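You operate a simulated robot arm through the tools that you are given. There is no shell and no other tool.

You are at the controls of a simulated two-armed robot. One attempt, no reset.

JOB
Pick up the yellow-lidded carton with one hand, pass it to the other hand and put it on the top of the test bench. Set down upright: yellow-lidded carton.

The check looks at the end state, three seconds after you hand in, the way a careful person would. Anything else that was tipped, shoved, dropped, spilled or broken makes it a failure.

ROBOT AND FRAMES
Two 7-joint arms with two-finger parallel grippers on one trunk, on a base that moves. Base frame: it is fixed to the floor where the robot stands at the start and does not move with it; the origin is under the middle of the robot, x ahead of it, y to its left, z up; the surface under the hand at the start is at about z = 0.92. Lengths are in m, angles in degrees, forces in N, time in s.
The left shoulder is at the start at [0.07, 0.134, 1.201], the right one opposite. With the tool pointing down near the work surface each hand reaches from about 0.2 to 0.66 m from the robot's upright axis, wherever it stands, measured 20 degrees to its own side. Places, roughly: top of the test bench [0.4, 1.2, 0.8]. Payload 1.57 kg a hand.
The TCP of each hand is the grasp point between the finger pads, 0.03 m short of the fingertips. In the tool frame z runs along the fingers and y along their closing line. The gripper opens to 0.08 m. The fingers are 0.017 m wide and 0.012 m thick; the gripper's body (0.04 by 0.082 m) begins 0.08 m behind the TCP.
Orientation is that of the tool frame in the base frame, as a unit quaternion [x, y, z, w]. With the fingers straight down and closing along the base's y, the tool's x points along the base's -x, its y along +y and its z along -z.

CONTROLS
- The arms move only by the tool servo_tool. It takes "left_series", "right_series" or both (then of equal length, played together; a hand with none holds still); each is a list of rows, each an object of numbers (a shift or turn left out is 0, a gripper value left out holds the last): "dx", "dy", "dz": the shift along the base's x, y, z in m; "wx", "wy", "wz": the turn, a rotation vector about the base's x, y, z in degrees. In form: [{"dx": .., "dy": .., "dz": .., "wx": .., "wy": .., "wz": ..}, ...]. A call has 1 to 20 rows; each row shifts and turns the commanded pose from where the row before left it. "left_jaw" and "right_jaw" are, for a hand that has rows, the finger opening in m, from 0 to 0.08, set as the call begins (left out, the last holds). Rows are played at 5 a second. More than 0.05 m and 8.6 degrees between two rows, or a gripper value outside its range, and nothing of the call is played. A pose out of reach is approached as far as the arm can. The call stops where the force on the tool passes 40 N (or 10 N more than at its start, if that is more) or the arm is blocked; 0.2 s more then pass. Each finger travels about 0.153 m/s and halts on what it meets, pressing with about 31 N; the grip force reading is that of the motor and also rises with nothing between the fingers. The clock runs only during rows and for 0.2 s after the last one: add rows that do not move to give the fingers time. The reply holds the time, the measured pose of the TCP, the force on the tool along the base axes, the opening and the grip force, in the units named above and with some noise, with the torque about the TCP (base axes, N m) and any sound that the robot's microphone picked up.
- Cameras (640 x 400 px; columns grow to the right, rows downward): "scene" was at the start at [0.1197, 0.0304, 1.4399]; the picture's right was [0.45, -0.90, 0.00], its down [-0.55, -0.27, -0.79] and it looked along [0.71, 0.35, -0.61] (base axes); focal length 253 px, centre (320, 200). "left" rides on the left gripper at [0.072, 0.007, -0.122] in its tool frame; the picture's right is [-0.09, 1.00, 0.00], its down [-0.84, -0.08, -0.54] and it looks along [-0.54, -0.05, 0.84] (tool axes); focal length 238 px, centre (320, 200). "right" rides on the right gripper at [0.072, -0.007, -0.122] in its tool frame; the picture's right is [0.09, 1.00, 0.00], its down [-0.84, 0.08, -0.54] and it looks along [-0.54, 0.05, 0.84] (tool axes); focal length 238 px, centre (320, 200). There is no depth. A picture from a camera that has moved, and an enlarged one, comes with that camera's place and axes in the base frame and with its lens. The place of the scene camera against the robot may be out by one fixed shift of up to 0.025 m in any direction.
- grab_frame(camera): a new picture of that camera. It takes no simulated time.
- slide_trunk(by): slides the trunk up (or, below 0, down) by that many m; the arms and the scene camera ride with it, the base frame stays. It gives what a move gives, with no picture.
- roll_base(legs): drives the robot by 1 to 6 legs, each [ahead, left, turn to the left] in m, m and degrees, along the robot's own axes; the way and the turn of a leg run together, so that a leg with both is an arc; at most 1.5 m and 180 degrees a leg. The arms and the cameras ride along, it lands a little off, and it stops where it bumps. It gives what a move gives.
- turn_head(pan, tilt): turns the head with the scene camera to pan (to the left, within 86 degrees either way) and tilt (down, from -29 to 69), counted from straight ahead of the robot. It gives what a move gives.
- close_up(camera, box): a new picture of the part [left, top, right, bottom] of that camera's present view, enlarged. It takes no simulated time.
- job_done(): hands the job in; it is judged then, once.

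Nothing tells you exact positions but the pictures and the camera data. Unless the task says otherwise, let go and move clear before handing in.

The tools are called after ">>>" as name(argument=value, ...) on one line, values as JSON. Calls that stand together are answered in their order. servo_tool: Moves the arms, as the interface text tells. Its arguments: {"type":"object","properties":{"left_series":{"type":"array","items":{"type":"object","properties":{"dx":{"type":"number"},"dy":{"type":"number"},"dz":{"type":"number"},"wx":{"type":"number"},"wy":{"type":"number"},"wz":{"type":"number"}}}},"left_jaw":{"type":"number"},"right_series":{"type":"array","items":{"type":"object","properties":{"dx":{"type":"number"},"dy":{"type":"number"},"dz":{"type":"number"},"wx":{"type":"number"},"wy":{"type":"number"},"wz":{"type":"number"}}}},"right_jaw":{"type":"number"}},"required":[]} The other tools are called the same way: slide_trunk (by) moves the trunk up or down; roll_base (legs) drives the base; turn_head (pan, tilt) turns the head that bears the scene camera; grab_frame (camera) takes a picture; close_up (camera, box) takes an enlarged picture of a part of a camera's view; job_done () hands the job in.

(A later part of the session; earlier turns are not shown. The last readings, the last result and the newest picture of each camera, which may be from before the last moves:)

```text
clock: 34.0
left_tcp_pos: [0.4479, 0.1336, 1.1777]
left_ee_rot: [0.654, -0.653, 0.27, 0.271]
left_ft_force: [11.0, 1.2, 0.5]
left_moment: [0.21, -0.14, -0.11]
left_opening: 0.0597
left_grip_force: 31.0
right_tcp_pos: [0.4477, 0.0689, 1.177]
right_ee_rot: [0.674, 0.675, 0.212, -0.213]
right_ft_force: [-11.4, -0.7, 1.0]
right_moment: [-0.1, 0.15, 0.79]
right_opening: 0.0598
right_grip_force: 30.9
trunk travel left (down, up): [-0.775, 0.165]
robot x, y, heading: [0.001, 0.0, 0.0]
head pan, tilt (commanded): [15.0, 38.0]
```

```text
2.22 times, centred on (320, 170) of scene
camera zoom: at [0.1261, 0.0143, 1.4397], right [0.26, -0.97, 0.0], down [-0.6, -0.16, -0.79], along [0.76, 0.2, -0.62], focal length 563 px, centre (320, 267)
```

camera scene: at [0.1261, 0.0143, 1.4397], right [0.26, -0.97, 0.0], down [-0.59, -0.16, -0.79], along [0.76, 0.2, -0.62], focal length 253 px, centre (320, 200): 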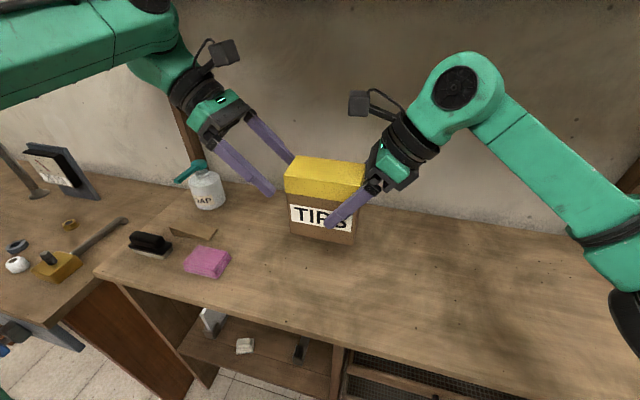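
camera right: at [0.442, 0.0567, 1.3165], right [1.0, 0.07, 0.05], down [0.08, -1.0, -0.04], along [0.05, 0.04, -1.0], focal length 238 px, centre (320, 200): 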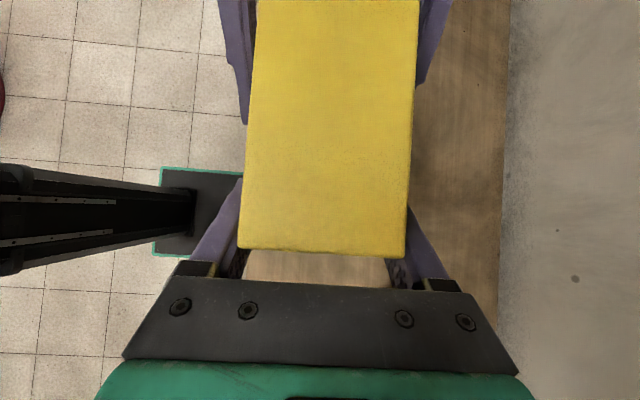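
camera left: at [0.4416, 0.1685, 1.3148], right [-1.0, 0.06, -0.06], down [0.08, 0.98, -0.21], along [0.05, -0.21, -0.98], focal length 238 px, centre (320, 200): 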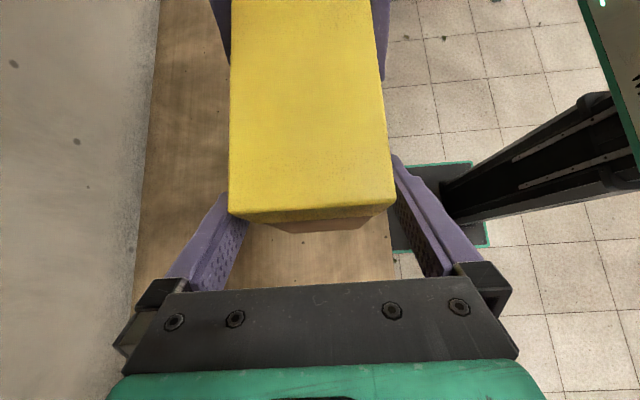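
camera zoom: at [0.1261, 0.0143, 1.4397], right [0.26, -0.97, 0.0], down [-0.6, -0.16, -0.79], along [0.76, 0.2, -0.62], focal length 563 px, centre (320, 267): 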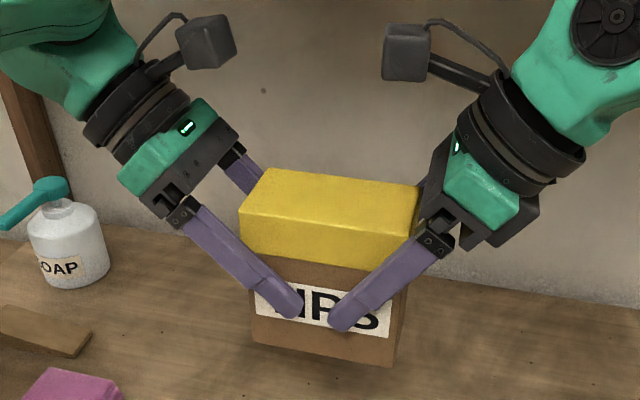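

The left hand grips at 0.0597 m, and the two hands push about 11 N against each other in x. I'll ease the left hand by a millimetre in x before letting go with the right.

>>> servo_tool(left_series=[{"dx": 0.001}, {}])

```text
clock: 34.6
left_tcp_pos: [0.4477, 0.134, 1.1774]
left_ee_rot: [-0.653, 0.653, -0.27, -0.271]
left_ft_force: [8.2, 4.6, -1.1]
left_moment: [-0.36, -0.43, -0.58]
left_opening: 0.0597
left_grip_force: 31.3
right_tcp_pos: [0.4487, 0.0686, 1.176]
right_ee_rot: [0.675, 0.674, 0.213, -0.213]
right_ft_force: [-7.9, -4.7, -1.9]
right_moment: [0.36, 0.44, 1.08]
right_opening: 0.0598
right_grip_force: 31.2
trunk travel left (down, up): [-0.775, 0.165]
robot x, y, heading: [-0.0009, -0.0004, -0.0]
head pan, tilt (commanded): [15.0, 38.0]
```

>>> servo_tool(right_series=[{}, {}, {}, {}], right_jaw=0.08)

>>> grab_frame(camera="right")

>>> grab_frame(camera="left")

>>> close_up(camera="scene", box=[200, 80, 440, 260])

```text
clock: 35.6
left_tcp_pos: [0.4471, 0.133, 1.1758]
left_ee_rot: [0.655, -0.652, 0.27, 0.27]
left_ft_force: [0.6, -0.7, 0.0]
left_moment: [0.05, -0.04, 0.02]
left_opening: 0.0595
left_grip_force: 31.3
right_tcp_pos: [0.4478, 0.069, 1.1758]
right_ee_rot: [0.676, 0.673, 0.213, -0.213]
right_ft_force: [0.0, 0.1, 0.0]
right_moment: [0.0, -0.01, 0.02]
right_opening: 0.08
right_grip_force: 0.1
trunk travel left (down, up): [-0.775, 0.165]
robot x, y, heading: [-0.0016, -0.0013, 0.0]
head pan, tilt (commanded): [15.0, 38.0]
```

```text
taken
camera right: at [0.442, 0.0566, 1.3165], right [1.0, 0.07, 0.05], down [0.08, -1.0, -0.04], along [0.05, 0.04, -1.0], focal length 238 px, centre (320, 200)
```

right: 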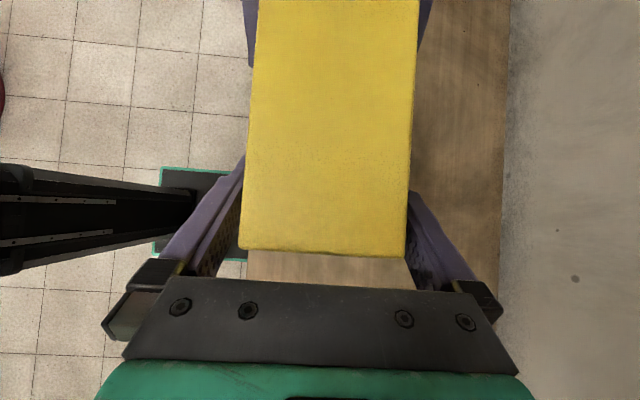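

```text
taken
camera left: at [0.4429, 0.1682, 1.3144], right [-1.0, 0.06, -0.06], down [0.08, 0.98, -0.21], along [0.05, -0.21, -0.98], focal length 238 px, centre (320, 200)
```

left: 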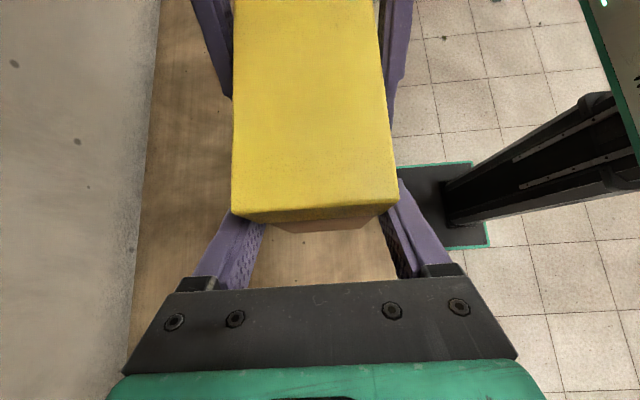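

```text
2.22 times, centred on (320, 170) of scene
camera zoom: at [0.1262, 0.0143, 1.4396], right [0.26, -0.97, 0.0], down [-0.6, -0.16, -0.79], along [0.76, 0.2, -0.62], focal length 563 px, centre (320, 267)
```

zoom: 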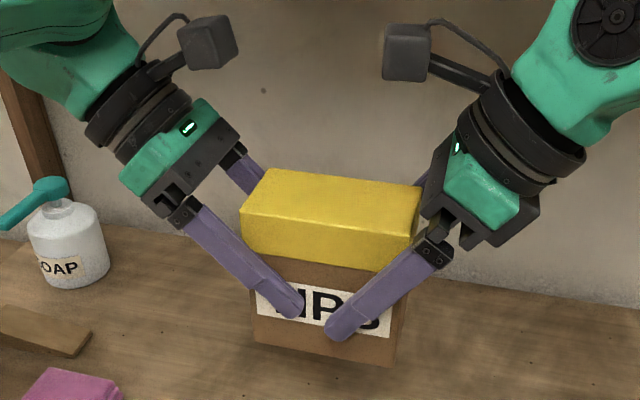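

The right hand has opened and the carton stays steady in the left. I'll back the right hand out along its own tool axis.

>>> servo_tool(right_series=[{"dy": -0.0115, "dz": 0.0164}, {"dy": -0.0115, "dz": 0.0164}, {"dy": -0.0115, "dz": 0.0164}, {"dy": -0.0115, "dz": 0.0164}, {"dy": -0.0115, "dz": 0.0164}, {"dy": -0.0115, "dz": 0.0164}, {"dy": -0.0115, "dz": 0.0164}, {"dy": -0.0115, "dz": 0.0164}, {}])

>>> grab_frame(camera="scene")

>>> grab_frame(camera="right")

```text
clock: 37.3
left_tcp_pos: [0.4271, 0.1299, 1.1876]
left_ee_rot: [-0.652, 0.656, -0.275, -0.265]
left_ft_force: [-0.1, -0.8, -3.4]
left_moment: [0.15, 0.01, 0.01]
left_opening: 0.0599
left_grip_force: 30.9
right_tcp_pos: [0.4336, -0.0113, 1.2251]
right_ee_rot: [0.699, 0.68, 0.126, -0.181]
right_ft_force: [-0.8, 0.3, 0.1]
right_moment: [-0.02, -0.02, 0.0]
right_opening: 0.0799
right_grip_force: 0.1
trunk travel left (down, up): [-0.775, 0.165]
robot x, y, heading: [-0.0051, -0.0001, -0.0]
head pan, tilt (commanded): [15.0, 38.0]
stopped in row 8 (right hand): the arm was blocked; the commanded pose is now the measured one
```

```text
taken
camera scene: at [0.0995, 0.0115, 1.4444], right [0.26, -0.97, 0.0], down [-0.58, -0.16, -0.8], along [0.77, 0.2, -0.6], focal length 253 px, centre (320, 200)
```

scene: 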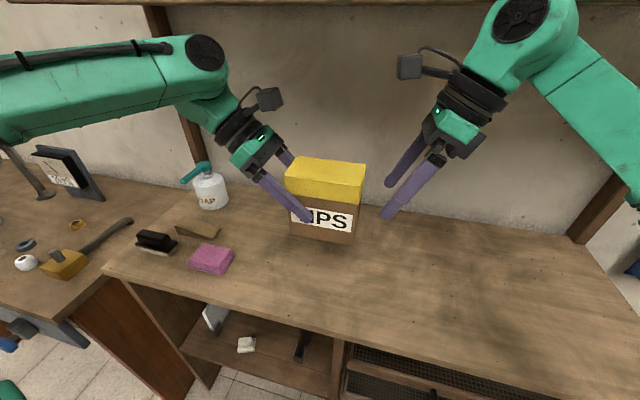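

```text
taken
camera right: at [0.439, 0.0014, 1.3644], right [1.0, 0.07, -0.04], down [0.08, -0.99, 0.13], along [-0.03, -0.13, -0.99], focal length 238 px, centre (320, 200)
```

right: 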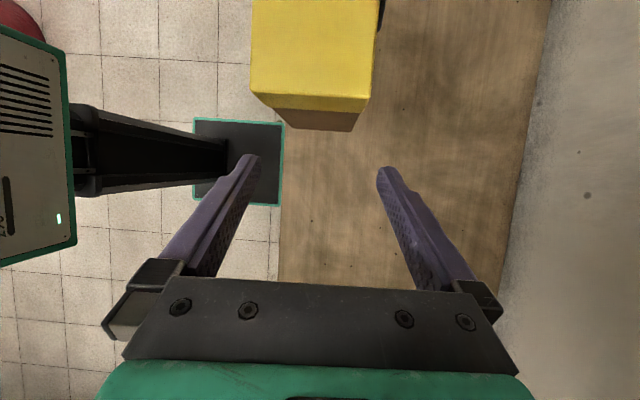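

The right arm was blocked: a wooden shelf edge shows at the top of the view, so its wrist has probably touched an overhead shelf. The robot leaned a little, so I'll ease the right hand down and outward at once, then look up.

>>> servo_tool(right_series=[{"dy": -0.01, "dz": -0.012}, {"dy": -0.01, "dz": -0.012}, {"dy": -0.012, "dz": -0.012}, {}])

>>> grab_frame(camera="scene")

```text
clock: 38.3
left_tcp_pos: [0.4489, 0.1336, 1.1767]
left_ee_rot: [0.654, -0.652, 0.27, 0.272]
left_ft_force: [-0.2, 0.2, -2.3]
left_moment: [0.07, 0.0, -0.01]
left_opening: 0.0597
left_grip_force: 31.0
right_tcp_pos: [0.4595, -0.0429, 1.1814]
right_ee_rot: [0.704, 0.673, 0.124, -0.19]
right_ft_force: [0.1, -0.4, -0.5]
right_moment: [0.03, 0.06, 0.03]
right_opening: 0.08
right_grip_force: 0.1
trunk travel left (down, up): [-0.775, 0.165]
robot x, y, heading: [-0.0041, -0.0006, 0.5]
head pan, tilt (commanded): [15.0, 38.0]
```

```text
taken
camera scene: at [0.1275, 0.0148, 1.4394], right [0.26, -0.97, 0.0], down [-0.6, -0.16, -0.79], along [0.76, 0.2, -0.62], focal length 253 px, centre (320, 200)
```

scene: 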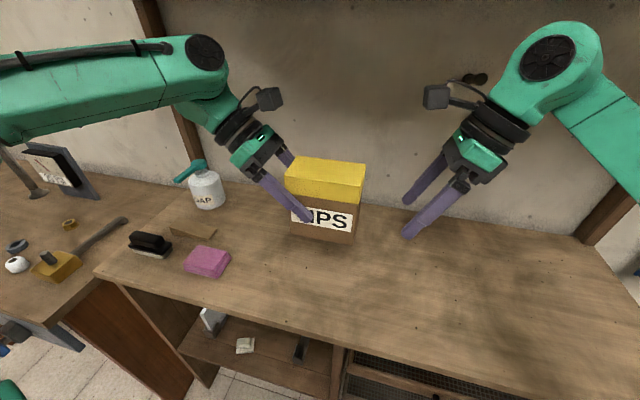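

The robot settled back to its normal stance, and the carton is still level in the left hand. Now I'll look up at the shelf to see what's there.

>>> turn_head(pan=0, tilt=-15)

>>> grab_frame(camera="scene")

>>> turn_head(pan=60, tilt=5)

>>> grab_frame(camera="scene")

>>> turn_head(pan=-40, tilt=5)

>>> grab_frame(camera="scene")

```text
clock: 39.5
left_tcp_pos: [0.4467, 0.1337, 1.1767]
left_ee_rot: [0.654, -0.652, 0.271, 0.271]
left_ft_force: [0.3, -0.2, -1.8]
left_moment: [0.15, -0.03, 0.01]
left_opening: 0.0593
left_grip_force: 31.1
right_tcp_pos: [0.4565, -0.0428, 1.1827]
right_ee_rot: [0.703, 0.674, 0.124, -0.19]
right_ft_force: [0.1, 0.1, -0.1]
right_moment: [0.0, 0.0, 0.01]
right_opening: 0.0802
right_grip_force: 0.1
trunk travel left (down, up): [-0.775, 0.165]
robot x, y, heading: [0.0007, 0.005, 0.0]
head pan, tilt (commanded): [0.0, -15.0]
```

```text
taken
camera scene: at [0.122, -0.0078, 1.5227], right [0.0, -1.0, 0.0], down [0.26, 0.0, -0.97], along [0.97, 0.0, 0.26], focal length 253 px, centre (320, 200)
```

scene: 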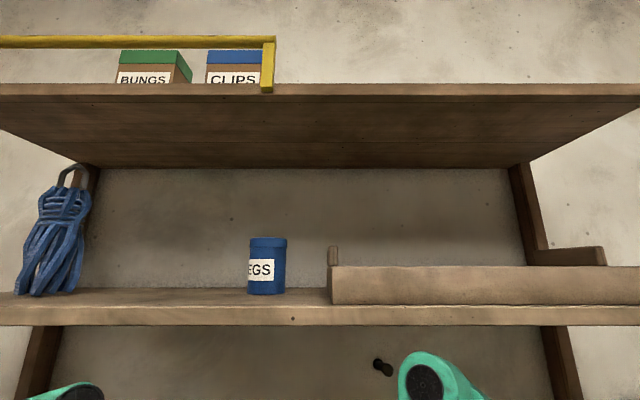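

```text
clock: 40.8
left_tcp_pos: [0.4469, 0.1329, 1.1776]
left_ee_rot: [0.654, -0.652, 0.271, 0.27]
left_ft_force: [0.8, 0.1, -3.5]
left_moment: [0.11, 0.01, 0.02]
left_opening: 0.0596
left_grip_force: 30.5
right_tcp_pos: [0.4565, -0.0431, 1.1827]
right_ee_rot: [0.703, 0.674, 0.124, -0.189]
right_ft_force: [0.0, 0.5, 1.0]
right_moment: [-0.02, 0.0, -0.01]
right_opening: 0.0801
right_grip_force: 0.0
trunk travel left (down, up): [-0.775, 0.165]
robot x, y, heading: [-0.0058, 0.003, 0.2]
head pan, tilt (commanded): [60.0, 5.0]
```

```text
taken
camera scene: at [0.0871, 0.0717, 1.4925], right [0.87, -0.5, 0.0], down [-0.04, -0.08, -1.0], along [0.5, 0.86, -0.09], focal length 253 px, centre (320, 200)
```

scene: 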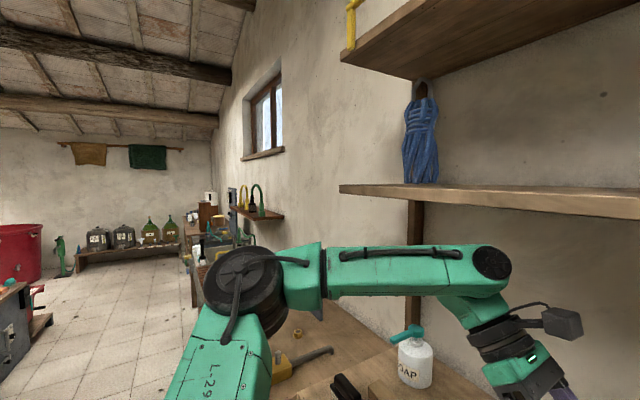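

```text
clock: 42.6
left_tcp_pos: [0.4463, 0.1325, 1.177]
left_ee_rot: [0.655, -0.653, 0.27, 0.27]
left_ft_force: [0.0, 0.4, -2.2]
left_moment: [0.05, 0.0, 0.02]
left_opening: 0.0596
left_grip_force: 31.0
right_tcp_pos: [0.4568, -0.0416, 1.1842]
right_ee_rot: [0.703, 0.674, 0.124, -0.189]
right_ft_force: [-0.1, 0.0, -0.6]
right_moment: [0.0, 0.0, -0.01]
right_opening: 0.08
right_grip_force: 0.0
trunk travel left (down, up): [-0.775, 0.165]
robot x, y, heading: [-0.0034, -0.0017, 0.1]
head pan, tilt (commanded): [-40.0, 5.0]
```

```text
taken
camera scene: at [0.1113, -0.0668, 1.4924], right [-0.64, -0.77, 0.0], down [-0.07, 0.06, -1.0], along [0.76, -0.64, -0.09], focal length 253 px, centre (320, 200)
```

scene: 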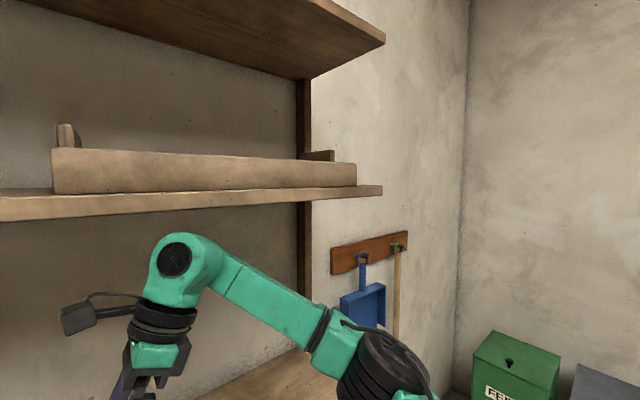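

There is a shelf at about z 1.46, with its front edge near x 0.45, carrying rope, a can and a tray. All of them look undisturbed, and the carton is level in the left hand. I'll back the robot away from the table before going left.

>>> roll_base(legs=[[-0.3, 0, 0]])

>>> turn_head(pan=40, tilt=30)

>>> grab_frame(camera="scene")

>>> turn_head(pan=0, tilt=15)

>>> grab_frame(camera="scene")

```text
clock: 44.6
left_tcp_pos: [0.145, 0.1338, 1.1758]
left_ee_rot: [0.655, -0.653, 0.269, 0.271]
left_ft_force: [0.0, -0.9, -2.7]
left_moment: [0.08, 0.04, -0.04]
left_opening: 0.0602
left_grip_force: 30.9
right_tcp_pos: [0.157, -0.0404, 1.1827]
right_ee_rot: [0.703, 0.674, 0.123, -0.19]
right_ft_force: [0.6, 0.0, -0.6]
right_moment: [0.02, 0.0, 0.01]
right_opening: 0.0801
right_grip_force: 0.1
trunk travel left (down, up): [-0.775, 0.165]
robot x, y, heading: [-0.3037, 0.0018, -0.3]
head pan, tilt (commanded): [-40.0, 5.0]
```

```text
clock: 46.1
left_tcp_pos: [0.144, 0.1341, 1.1766]
left_ee_rot: [0.654, -0.653, 0.27, 0.27]
left_ft_force: [0.9, 0.2, -2.4]
left_moment: [0.05, -0.01, 0.0]
left_opening: 0.0598
left_grip_force: 30.9
right_tcp_pos: [0.1545, -0.0421, 1.1833]
right_ee_rot: [0.703, 0.674, 0.124, -0.19]
right_ft_force: [0.0, 0.2, 0.3]
right_moment: [-0.01, -0.01, 0.02]
right_opening: 0.0803
right_grip_force: 0.1
trunk travel left (down, up): [-0.775, 0.165]
robot x, y, heading: [-0.307, -0.0003, -0.0]
head pan, tilt (commanded): [40.0, 30.0]
```

```text
taken
camera scene: at [-0.1912, 0.0504, 1.452], right [0.64, -0.77, 0.0], down [-0.38, -0.32, -0.87], along [0.66, 0.56, -0.5], focal length 253 px, centre (320, 200)
```

scene: 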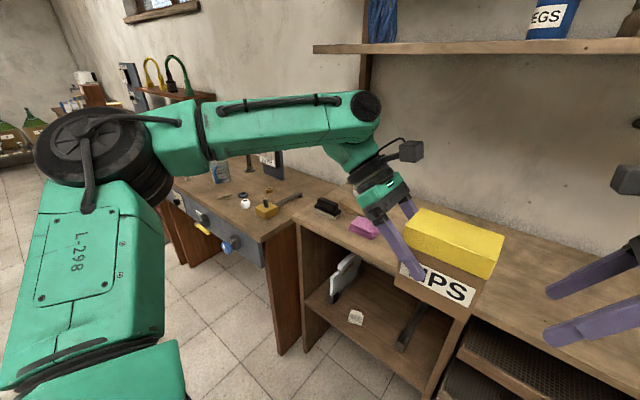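

```text
clock: 47.2
left_tcp_pos: [0.1443, 0.1343, 1.1763]
left_ee_rot: [0.654, -0.652, 0.271, 0.27]
left_ft_force: [-0.3, -0.1, -2.4]
left_moment: [0.1, -0.03, -0.01]
left_opening: 0.0598
left_grip_force: 31.0
right_tcp_pos: [0.1547, -0.0411, 1.1837]
right_ee_rot: [0.703, 0.674, 0.124, -0.19]
right_ft_force: [0.6, -0.1, 0.8]
right_moment: [-0.01, 0.02, 0.04]
right_opening: 0.08
right_grip_force: 0.1
trunk travel left (down, up): [-0.775, 0.165]
robot x, y, heading: [-0.3043, -0.0011, 0.0]
head pan, tilt (commanded): [0.0, 15.0]
```

```text
taken
camera scene: at [-0.1671, -0.0076, 1.4762], right [0.0, -1.0, 0.0], down [-0.26, 0.0, -0.97], along [0.97, 0.0, -0.26], focal length 253 px, centre (320, 200)
```

scene: 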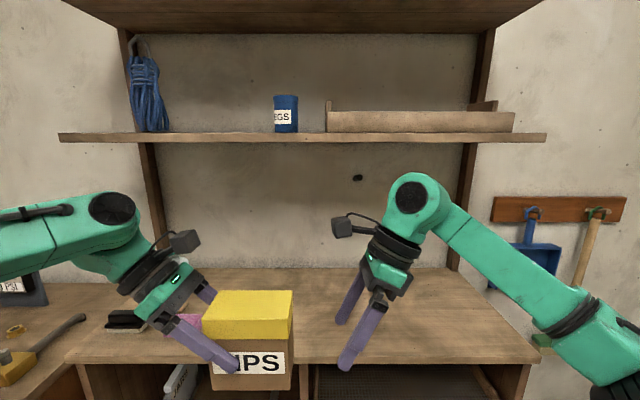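

Everything on the shelf and table looks in place. Now I'll drive left, staying back from the furniture, and then survey the bench top.

>>> roll_base(legs=[[0, 0.9, 0]])

>>> turn_head(pan=0, tilt=35)

>>> grab_frame(camera="scene")

>>> turn_head(pan=25, tilt=30)

>>> grab_frame(camera="scene")

```text
clock: 51.9
left_tcp_pos: [0.124, 1.0475, 1.1761]
left_ee_rot: [0.665, -0.641, 0.274, 0.266]
left_ft_force: [-0.4, -0.3, -2.9]
left_moment: [0.11, -0.02, -0.01]
left_opening: 0.0598
left_grip_force: 31.7
right_tcp_pos: [0.1407, 0.8734, 1.1845]
right_ee_rot: [0.692, 0.686, 0.122, -0.191]
right_ft_force: [0.0, 0.4, -0.1]
right_moment: [0.01, 0.01, -0.03]
right_opening: 0.0796
right_grip_force: 0.0
trunk travel left (down, up): [-0.775, 0.165]
robot x, y, heading: [-0.3199, 0.9003, 2.0]
head pan, tilt (commanded): [0.0, 15.0]
```

```text
clock: 52.8
left_tcp_pos: [0.124, 1.0472, 1.178]
left_ee_rot: [0.666, -0.641, 0.274, 0.266]
left_ft_force: [-0.5, -0.1, -1.8]
left_moment: [0.1, 0.05, 0.0]
left_opening: 0.0597
left_grip_force: 31.7
right_tcp_pos: [0.1394, 0.8734, 1.1838]
right_ee_rot: [0.692, 0.685, 0.122, -0.192]
right_ft_force: [-0.2, 0.7, -0.6]
right_moment: [0.01, 0.02, 0.0]
right_opening: 0.0801
right_grip_force: 0.1
trunk travel left (down, up): [-0.775, 0.165]
robot x, y, heading: [-0.3167, 0.9003, 2.0]
head pan, tilt (commanded): [0.0, 35.0]
```

```text
taken
camera scene: at [-0.1882, 0.8967, 1.4443], right [0.03, -1.0, 0.0], down [-0.57, -0.02, -0.82], along [0.82, 0.03, -0.57], focal length 253 px, centre (320, 200)
```

scene: 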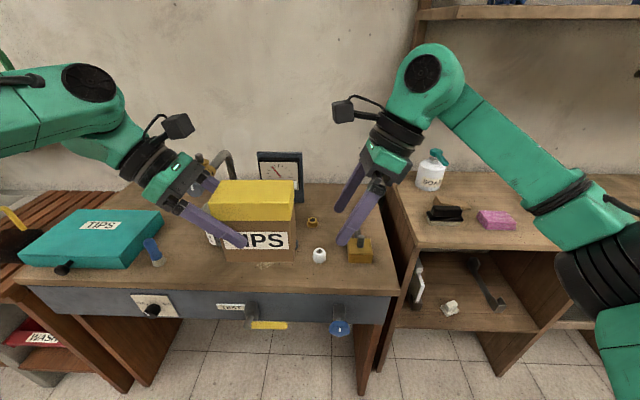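

```text
clock: 53.7
left_tcp_pos: [0.1247, 1.0487, 1.1767]
left_ee_rot: [0.666, -0.641, 0.274, 0.266]
left_ft_force: [0.2, 0.3, -3.9]
left_moment: [0.07, 0.02, 0.02]
left_opening: 0.0599
left_grip_force: 30.3
right_tcp_pos: [0.1404, 0.8736, 1.1829]
right_ee_rot: [0.692, 0.686, 0.121, -0.192]
right_ft_force: [-1.0, 0.8, 0.2]
right_moment: [-0.03, -0.01, -0.01]
right_opening: 0.08
right_grip_force: 0.0
trunk travel left (down, up): [-0.775, 0.165]
robot x, y, heading: [-0.3176, 0.9043, 1.9]
head pan, tilt (commanded): [25.0, 30.0]
```

```text
taken
camera scene: at [-0.1956, 0.9342, 1.452], right [0.45, -0.89, 0.0], down [-0.45, -0.23, -0.87], along [0.77, 0.39, -0.5], focal length 253 px, centre (320, 200)
```

scene: 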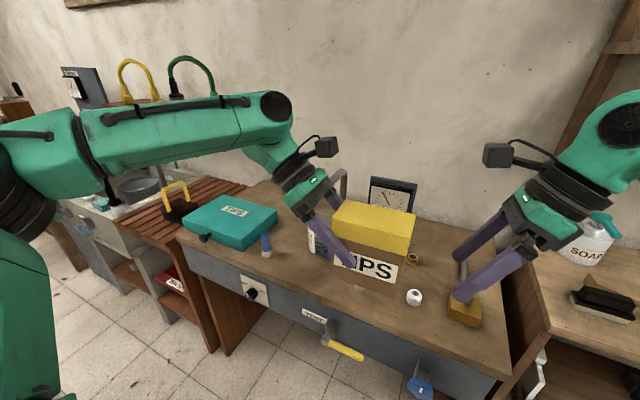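

The test bench spans roughly y 0.76 to 1.55, with a mallet, cap, ring, nut, gauge, cup, brush and case on it. My arms hide part of the top, so I'll use both wrist cameras and crops to map the free space.

>>> grab_frame(camera="right")

>>> grab_frame(camera="left")

>>> close_up(camera="scene", box=[160, 160, 540, 400])

```text
taken
camera right: at [0.1481, 0.8841, 1.323], right [0.99, 0.1, -0.06], down [0.1, -0.99, 0.12], along [-0.05, -0.12, -0.99], focal length 238 px, centre (320, 200)
```

right: 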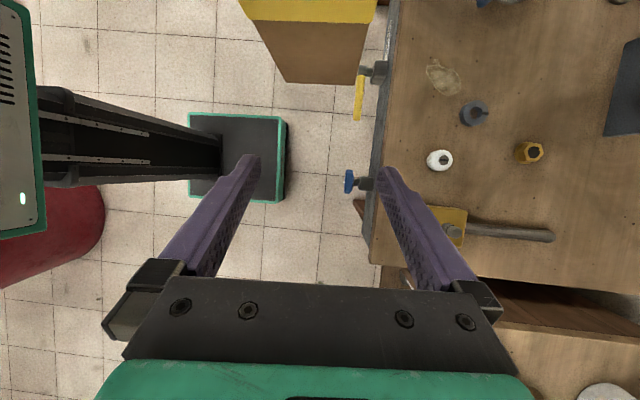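

```text
taken
camera left: at [0.1179, 1.0829, 1.3143], right [-1.0, 0.03, -0.06], down [0.04, 0.98, -0.21], along [0.06, -0.21, -0.98], focal length 238 px, centre (320, 200)
```

left: 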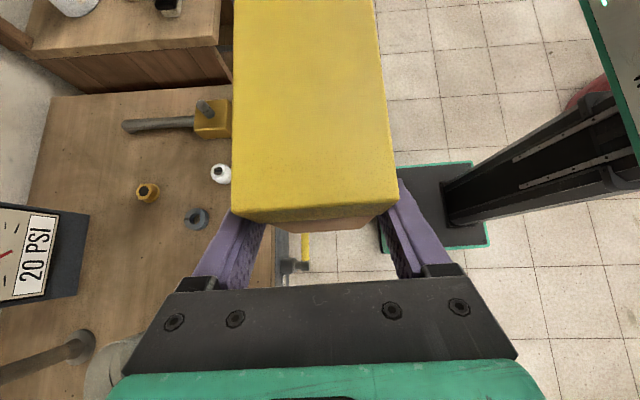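

```text
1.67 times, centred on (350, 280) of scene
camera zoom: at [-0.1956, 0.9342, 1.452], right [0.45, -0.89, 0.0], down [-0.45, -0.23, -0.87], along [0.77, 0.39, -0.5], focal length 422 px, centre (270, 67)
```

zoom: 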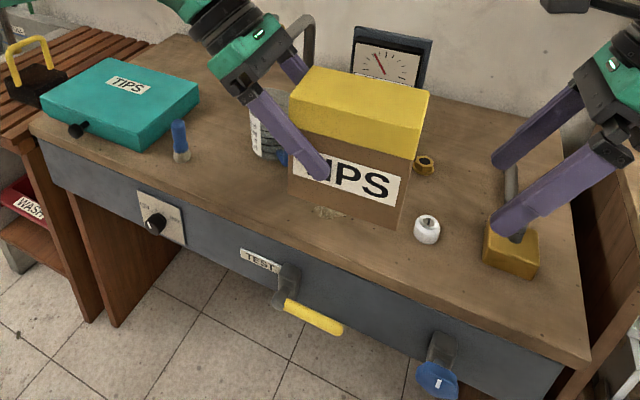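

The wrist cameras put the bench top at z ≈ 0.845, with a free patch near [0.41, 1.11] between the ring and the cup. The left wrist would lean over the cup there, so I'll tuck the right hand back and turn the left hand until its wrist leans toward the robot.

>>> servo_tool(right_series=[{"dx": -0.015, "dy": -0.015, "dz": -0.008}, {"dx": -0.015, "dy": -0.015, "dz": -0.008}, {"dx": -0.015, "dy": -0.015, "dz": -0.008}, {"dx": -0.015, "dy": -0.015, "dz": -0.008}, {"dx": -0.015, "dy": -0.015, "dz": -0.008}, {"dx": -0.015, "dy": -0.015, "dz": -0.008}, {}], left_series=[{"wz": 7}, {"wz": 7}, {"wz": 7}, {"wz": 7}, {"wz": 7}, {"wz": 7}, {}])

>>> grab_frame(camera="scene")

>>> grab_frame(camera="left")

>>> grab_frame(camera="right")

```text
clock: 55.3
left_tcp_pos: [0.1252, 1.0486, 1.1764]
left_ee_rot: [0.852, -0.36, 0.351, 0.15]
left_ft_force: [0.9, 0.4, -3.0]
left_moment: [0.05, 0.08, -0.04]
left_opening: 0.0598
left_grip_force: 30.8
right_tcp_pos: [0.0508, 0.7827, 1.1349]
right_ee_rot: [0.692, 0.686, 0.121, -0.191]
right_ft_force: [-0.2, 0.5, -0.1]
right_moment: [-0.01, -0.01, 0.0]
right_opening: 0.08
right_grip_force: 0.1
trunk travel left (down, up): [-0.775, 0.165]
robot x, y, heading: [-0.3174, 0.899, 1.9]
head pan, tilt (commanded): [25.0, 30.0]
```

```text
taken
camera scene: at [-0.195, 0.9352, 1.4519], right [0.45, -0.89, 0.0], down [-0.45, -0.23, -0.87], along [0.77, 0.39, -0.5], focal length 253 px, centre (320, 200)
```

scene: 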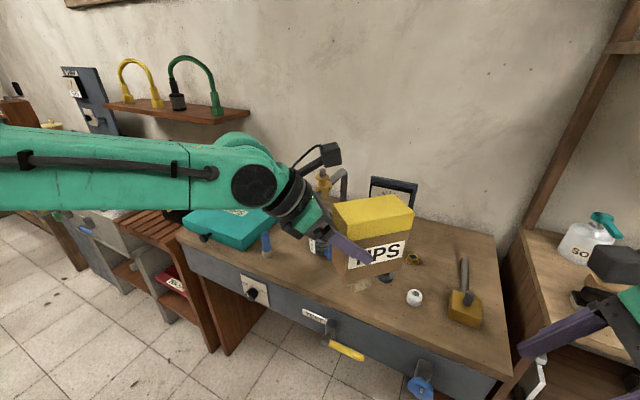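

```text
taken
camera left: at [0.0973, 1.069, 1.313], right [-0.76, -0.65, -0.06], down [-0.62, 0.75, -0.21], along [0.18, -0.12, -0.98], focal length 238 px, centre (320, 200)
```

left: 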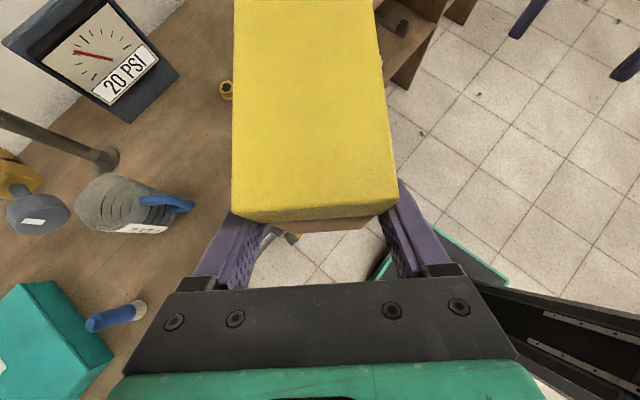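

```text
taken
camera right: at [0.0587, 0.7938, 1.2745], right [0.99, 0.1, -0.06], down [0.1, -0.99, 0.12], along [-0.05, -0.12, -0.99], focal length 238 px, centre (320, 200)
```

right: 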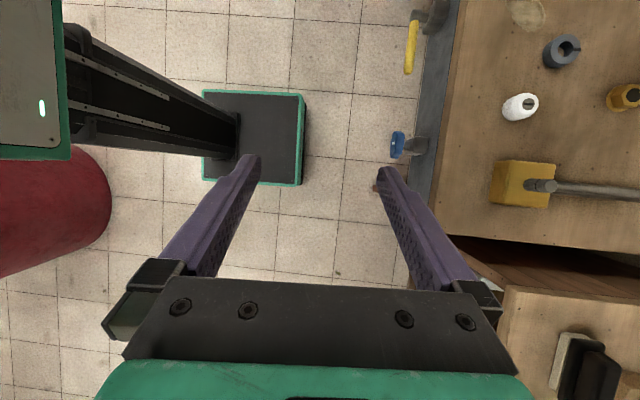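

The left hand turned 42° without trouble, and from its camera I can see the cup (handle near [0.35, 1.18]), the pipe and the gauge. The best free spot is about [0.485, 1.085]. I'll see how much further the wrist can turn while still in free air.

>>> servo_tool(left_series=[{"wz": 7}, {"wz": 7}, {"wz": 7}, {"wz": 7}, {}])

>>> grab_frame(camera="left")

>>> grab_frame(camera="scene")

```text
clock: 56.5
left_tcp_pos: [0.1252, 1.1795, 1.1844]
left_ee_rot: [0.91, -0.154, 0.378, 0.073]
left_ft_force: [0.8, -0.4, -3.0]
left_moment: [0.03, 0.11, -0.04]
left_opening: 0.0599
left_grip_force: 30.9
left hand out of reach, approached as far as the arm can: row 2, 3, 4
right_tcp_pos: [0.0514, 0.7823, 1.1356]
right_ee_rot: [0.691, 0.686, 0.12, -0.193]
right_ft_force: [0.2, 0.6, -0.3]
right_moment: [0.0, 0.0, 0.03]
right_opening: 0.08
right_grip_force: 0.1
trunk travel left (down, up): [-0.775, 0.165]
robot x, y, heading: [-0.3183, 0.8986, 2.1]
head pan, tilt (commanded): [25.0, 30.0]
```

```text
taken
camera left: at [0.0906, 1.1859, 1.3226], right [-0.39, -0.92, -0.05], down [-0.89, 0.4, -0.21], along [0.21, -0.04, -0.98], focal length 238 px, centre (320, 200)
```

left: 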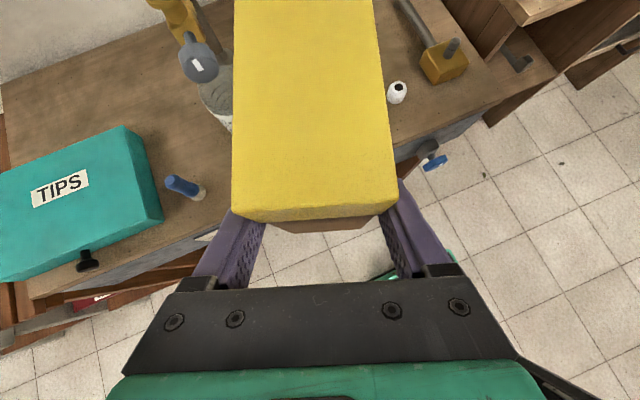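

```text
taken
camera scene: at [-0.1953, 0.9336, 1.452], right [0.45, -0.89, 0.0], down [-0.45, -0.23, -0.87], along [0.77, 0.39, -0.5], focal length 253 px, centre (320, 200)
```

scene: 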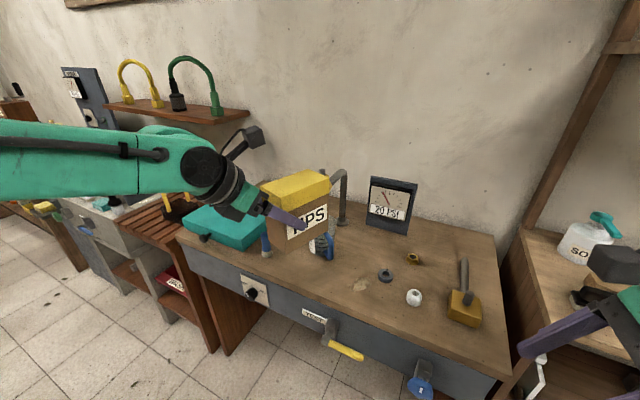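

The wrist can turn further only when the hand is farther left, so the base position decides it. With the arms moved, the bench is easier to see, so I'll take a closer look.

>>> close_up(camera="scene", box=[240, 160, 500, 330])

>>> close_up(camera="left", box=[120, 0, 480, 220])

```text
2.35 times, centred on (370, 245) of scene
camera zoom: at [-0.1953, 0.9336, 1.452], right [0.45, -0.89, 0.0], down [-0.45, -0.23, -0.87], along [0.77, 0.39, -0.5], focal length 596 px, centre (202, 94)
```

zoom: 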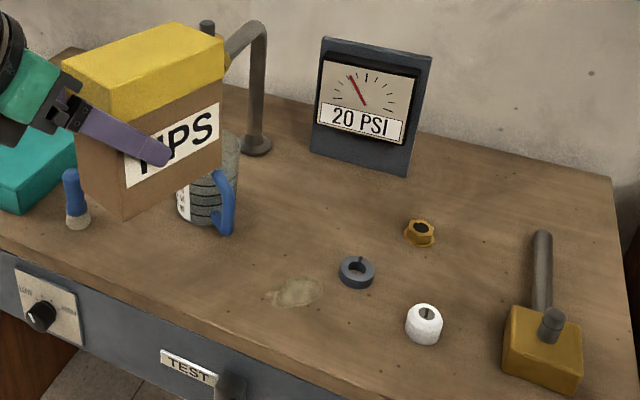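

```text
1.78 times, centred on (300, 110) of left
camera zoom: at [0.0906, 1.1859, 1.3226], right [-0.39, -0.92, -0.05], down [-0.89, 0.4, -0.21], along [0.21, -0.04, -0.98], focal length 424 px, centre (356, 360)
```

zoom: 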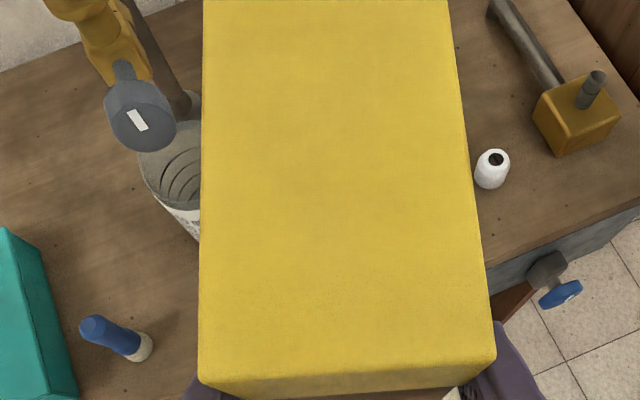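

The bench view is clear now: the cup stands under a faucet, and the middle spot near [0.49, 1.075] is open on all sides. I'll tuck the right hand closer to the robot's side first, to keep it clear of the table and shelf.

>>> servo_tool(right_series=[{"dx": -0.02, "dy": -0.027}, {"dx": -0.02, "dy": -0.027}, {"dx": -0.02, "dy": -0.027}, {"dx": -0.02, "dy": -0.027}, {"dx": -0.02, "dy": -0.027}, {"dx": -0.02, "dy": -0.027}, {"dx": -0.02, "dy": -0.027}, {"dx": -0.02, "dy": -0.027}, {}])

>>> turn_head(pan=-50, tilt=40)

>>> grab_frame(camera="scene")

```text
clock: 58.5
left_tcp_pos: [0.1248, 1.1785, 1.186]
left_ee_rot: [0.91, -0.154, 0.377, 0.073]
left_ft_force: [0.1, -0.3, -2.7]
left_moment: [-0.02, 0.04, -0.01]
left_opening: 0.0596
left_grip_force: 30.9
right_tcp_pos: [-0.1107, 0.5712, 1.1347]
right_ee_rot: [0.692, 0.686, 0.121, -0.192]
right_ft_force: [0.2, -0.3, -0.3]
right_moment: [0.02, 0.01, -0.02]
right_opening: 0.0801
right_grip_force: 0.0
trunk travel left (down, up): [-0.775, 0.165]
robot x, y, heading: [-0.321, 0.8969, 2.1]
head pan, tilt (commanded): [25.0, 30.0]
```

```text
clock: 59.9
left_tcp_pos: [0.1246, 1.1789, 1.1855]
left_ee_rot: [0.91, -0.153, 0.377, 0.073]
left_ft_force: [-0.5, -0.3, -3.6]
left_moment: [0.06, 0.08, 0.0]
left_opening: 0.0597
left_grip_force: 31.5
right_tcp_pos: [-0.1098, 0.5709, 1.1343]
right_ee_rot: [0.692, 0.685, 0.122, -0.192]
right_ft_force: [0.9, -0.1, 0.0]
right_moment: [0.01, 0.02, -0.02]
right_opening: 0.0799
right_grip_force: 0.0
trunk travel left (down, up): [-0.775, 0.165]
robot x, y, heading: [-0.3154, 0.8965, 2.1]
head pan, tilt (commanded): [-50.0, 40.0]
```

```text
taken
camera scene: at [-0.2194, 0.8303, 1.4367], right [-0.74, -0.67, 0.0], down [-0.43, 0.48, -0.77], along [0.51, -0.57, -0.64], focal length 253 px, centre (320, 200)
```

scene: 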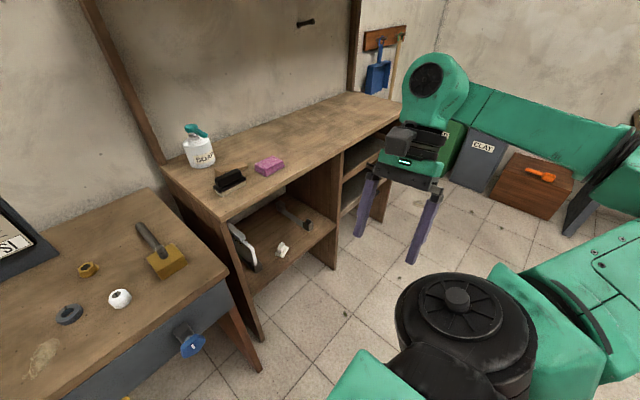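

The right arm is tucked behind the table's front edge, and everything on the table is still in place. Now I'll drive right a little and square up, then check before going forward.

>>> roll_base(legs=[[0, -0.18, -2]])

>>> turn_head(pan=35, tilt=35)

>>> grab_frame(camera="scene")

>>> grab_frame(camera="left")

```text
clock: 61.5
left_tcp_pos: [0.1371, 0.9831, 1.1851]
left_ee_rot: [0.908, -0.168, 0.376, 0.08]
left_ft_force: [-1.2, 0.2, -3.2]
left_moment: [0.04, 0.07, -0.03]
left_opening: 0.0597
left_grip_force: 31.4
right_tcp_pos: [-0.117, 0.3828, 1.1364]
right_ee_rot: [0.703, 0.675, 0.122, -0.188]
right_ft_force: [-0.3, -0.1, -0.3]
right_moment: [-0.02, -0.02, 0.0]
right_opening: 0.0799
right_grip_force: 0.1
trunk travel left (down, up): [-0.775, 0.165]
robot x, y, heading: [-0.3162, 0.7112, -0.2]
head pan, tilt (commanded): [-50.0, 40.0]
```

```text
clock: 63.0
left_tcp_pos: [0.1368, 0.98, 1.186]
left_ee_rot: [0.907, -0.169, 0.376, 0.08]
left_ft_force: [0.4, 0.1, -1.9]
left_moment: [0.03, 0.12, 0.02]
left_opening: 0.06
left_grip_force: 31.4
right_tcp_pos: [-0.1174, 0.3801, 1.1334]
right_ee_rot: [0.702, 0.675, 0.123, -0.189]
right_ft_force: [0.1, -0.2, 0.0]
right_moment: [-0.02, -0.01, -0.03]
right_opening: 0.0797
right_grip_force: 0.1
trunk travel left (down, up): [-0.775, 0.165]
robot x, y, heading: [-0.3186, 0.7137, 0.1]
head pan, tilt (commanded): [35.0, 35.0]
```

```text
taken
camera scene: at [-0.2008, 0.7577, 1.4442], right [0.57, -0.82, 0.0], down [-0.47, -0.33, -0.82], along [0.67, 0.47, -0.57], focal length 253 px, centre (320, 200)
```

scene: 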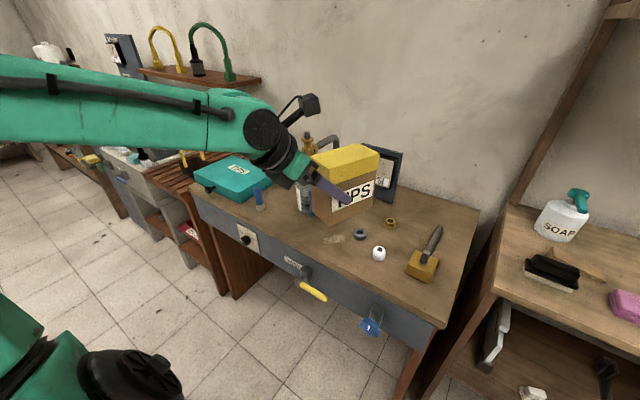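

```text
taken
camera left: at [0.1031, 0.988, 1.3224], right [-0.43, -0.9, -0.05], down [-0.88, 0.43, -0.21], along [0.21, -0.05, -0.98], focal length 238 px, centre (320, 200)
```

left: 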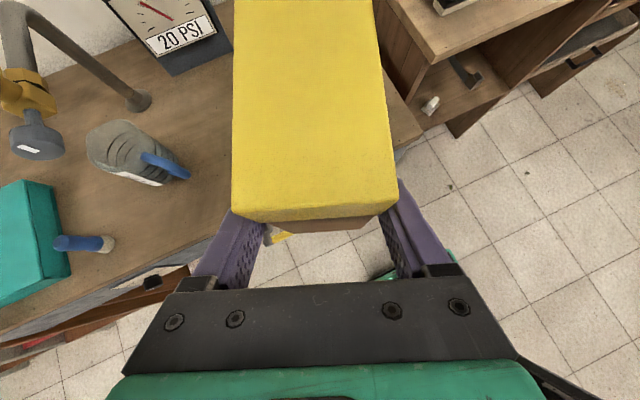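

The way ahead is clear: the carton's bottom at about 1.12 is above everything on the bench. Driving forward 0.25 m.

>>> roll_base(legs=[[0.25, 0, 0]])

>>> grab_frame(camera="scene")

>>> grab_frame(camera="left")

>>> grab_frame(camera="right")

```text
clock: 64.9
left_tcp_pos: [0.3865, 0.9777, 1.186]
left_ee_rot: [0.907, -0.17, 0.378, 0.079]
left_ft_force: [0.6, -0.5, -2.2]
left_moment: [0.03, 0.05, -0.01]
left_opening: 0.0596
left_grip_force: 31.3
right_tcp_pos: [0.131, 0.3796, 1.1347]
right_ee_rot: [0.704, 0.673, 0.125, -0.189]
right_ft_force: [-0.5, 0.0, 0.7]
right_moment: [0.0, 0.01, 0.01]
right_opening: 0.08
right_grip_force: 0.0
trunk travel left (down, up): [-0.775, 0.165]
robot x, y, heading: [-0.0625, 0.7142, 0.0]
head pan, tilt (commanded): [35.0, 35.0]
```

```text
taken
camera scene: at [0.0485, 0.757, 1.4444], right [0.57, -0.82, 0.0], down [-0.47, -0.33, -0.82], along [0.67, 0.47, -0.57], focal length 253 px, centre (320, 200)
```

scene: 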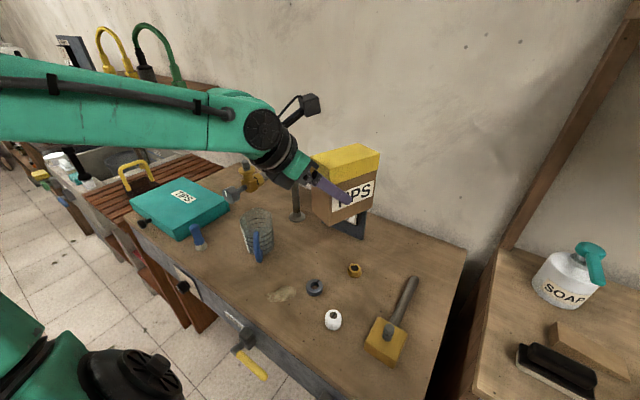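

```text
taken
camera left: at [0.3535, 0.9861, 1.3231], right [-0.43, -0.9, -0.05], down [-0.88, 0.43, -0.21], along [0.21, -0.05, -0.98], focal length 238 px, centre (320, 200)
```

left: 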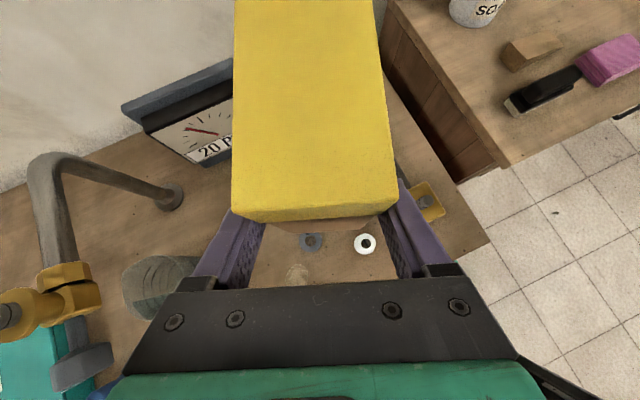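

```text
taken
camera right: at [0.1383, 0.3898, 1.2749], right [1.0, 0.06, -0.06], down [0.07, -0.99, 0.12], along [-0.05, -0.12, -0.99], focal length 238 px, centre (320, 200)
```

right: 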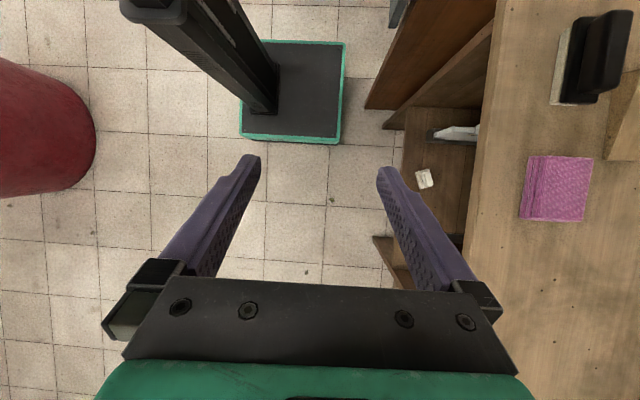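

From this vantage the ring is at [0.388, 1.013], the cap at [0.341, 0.923] and the cup handle near [0.37, 1.19]. Setting the carton at about [0.345, 1.10] keeps my forearm out in front of the bench, away from the cup and faucet. I'll move there at height first.

>>> servo_tool(left_series=[{"dx": -0.0153, "dy": 0.0274}, {"dx": -0.0153, "dy": 0.0274}, {"dx": -0.0153, "dy": 0.0274}, {"dx": -0.0153, "dy": 0.0274}, {"dx": -0.0153, "dy": 0.0274}, {}, {}])

>>> grab_frame(camera="left")

>>> grab_frame(camera="scene")

```text
clock: 66.5
left_tcp_pos: [0.3117, 1.1128, 1.1831]
left_ee_rot: [0.908, -0.17, 0.375, 0.08]
left_ft_force: [-0.3, 0.2, -2.0]
left_moment: [0.04, 0.07, -0.01]
left_opening: 0.0598
left_grip_force: 31.1
right_tcp_pos: [0.1325, 0.3796, 1.1335]
right_ee_rot: [0.704, 0.673, 0.123, -0.19]
right_ft_force: [-0.2, 0.5, -0.2]
right_moment: [-0.02, -0.01, -0.01]
right_opening: 0.0799
right_grip_force: 0.2
trunk travel left (down, up): [-0.775, 0.165]
robot x, y, heading: [-0.0628, 0.719, -0.4]
head pan, tilt (commanded): [35.0, 35.0]
```

```text
taken
camera left: at [0.2779, 1.1224, 1.3214], right [-0.43, -0.9, -0.05], down [-0.88, 0.43, -0.21], along [0.21, -0.05, -0.98], focal length 238 px, centre (320, 200)
```

left: 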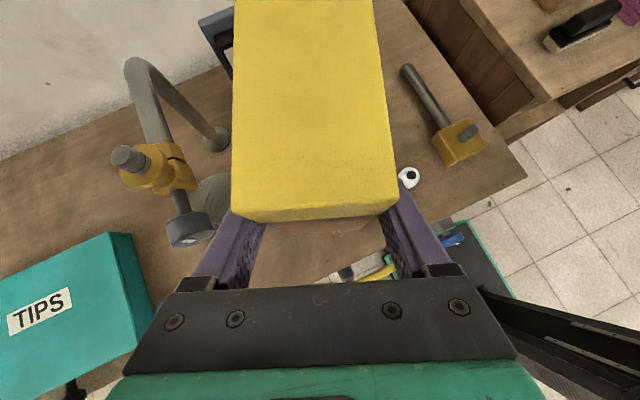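

```text
taken
camera scene: at [0.0505, 0.757, 1.4442], right [0.57, -0.82, 0.0], down [-0.47, -0.33, -0.82], along [0.67, 0.47, -0.57], focal length 253 px, centre (320, 200)
```

scene: 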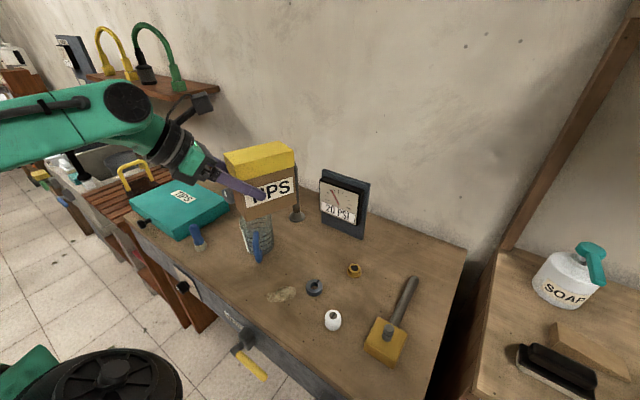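

The carton is over the spot, and the forearm runs back and left, well clear of the faucet spout at about [0.36, 1.24]. I'll lower the trunk in stages to bring the carton straight down, checking between them.

>>> slide_trunk(by=-0.12)

>>> turn_head(pan=45, tilt=30)

>>> grab_frame(camera="scene")

>>> grab_frame(camera="left")

>>> grab_frame(camera="right")

```text
clock: 68.0
left_tcp_pos: [0.3115, 1.1134, 1.0637]
left_ee_rot: [0.907, -0.171, 0.376, 0.08]
left_ft_force: [-0.4, 0.5, -2.6]
left_moment: [0.04, 0.07, 0.02]
left_opening: 0.0598
left_grip_force: 31.2
right_tcp_pos: [0.1315, 0.3792, 1.0155]
right_ee_rot: [0.704, 0.673, 0.124, -0.19]
right_ft_force: [0.6, 0.4, 0.6]
right_moment: [0.0, -0.01, 0.0]
right_opening: 0.08
right_grip_force: 0.3
trunk travel left (down, up): [-0.655, 0.285]
robot x, y, heading: [-0.0621, 0.7143, -0.3]
head pan, tilt (commanded): [35.0, 35.0]
```

```text
clock: 68.7
left_tcp_pos: [0.3113, 1.1138, 1.0637]
left_ee_rot: [0.907, -0.17, 0.376, 0.081]
left_ft_force: [0.0, -0.1, -2.0]
left_moment: [0.04, 0.11, 0.01]
left_opening: 0.0599
left_grip_force: 31.2
right_tcp_pos: [0.1315, 0.3796, 1.0152]
right_ee_rot: [0.704, 0.673, 0.125, -0.19]
right_ft_force: [-0.3, 0.3, -1.1]
right_moment: [0.01, -0.01, -0.02]
right_opening: 0.08
right_grip_force: 0.0
trunk travel left (down, up): [-0.655, 0.285]
robot x, y, heading: [-0.0632, 0.7157, -0.3]
head pan, tilt (commanded): [45.0, 30.0]
```

```text
taken
camera scene: at [0.0423, 0.7706, 1.332], right [0.7, -0.71, 0.0], down [-0.36, -0.35, -0.87], along [0.61, 0.61, -0.5], focal length 253 px, centre (320, 200)
```

scene: 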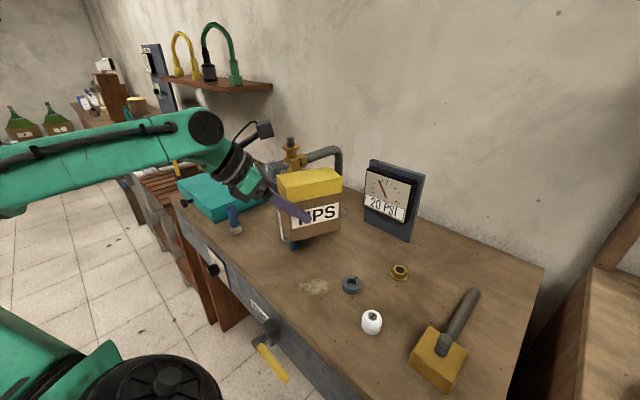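

```text
taken
camera left: at [0.2779, 1.1223, 1.2014], right [-0.43, -0.9, -0.05], down [-0.88, 0.43, -0.21], along [0.21, -0.05, -0.98], focal length 238 px, centre (320, 200)
```

left: 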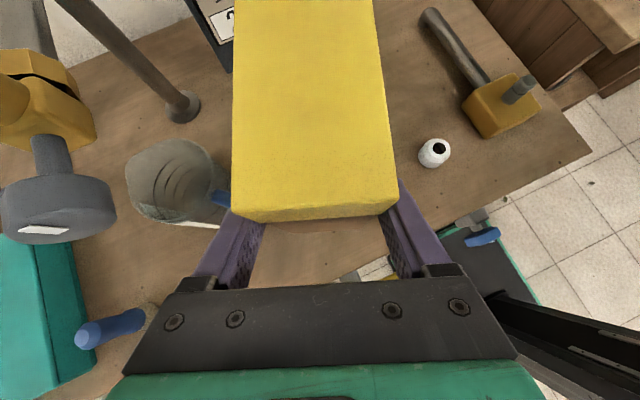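

```text
taken
camera right: at [0.1399, 0.3898, 1.1546], right [1.0, 0.06, -0.06], down [0.07, -0.99, 0.12], along [-0.05, -0.12, -0.99], focal length 238 px, centre (320, 200)
```

right: 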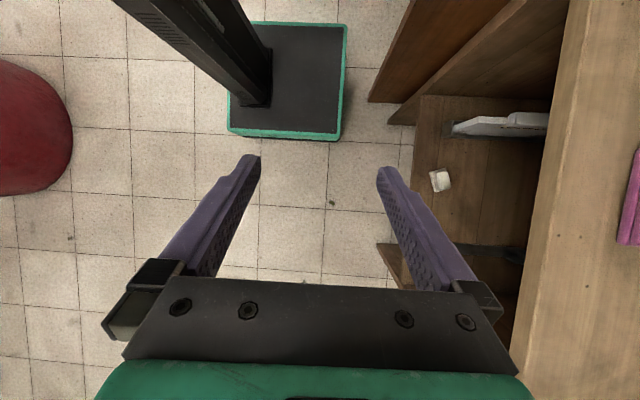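

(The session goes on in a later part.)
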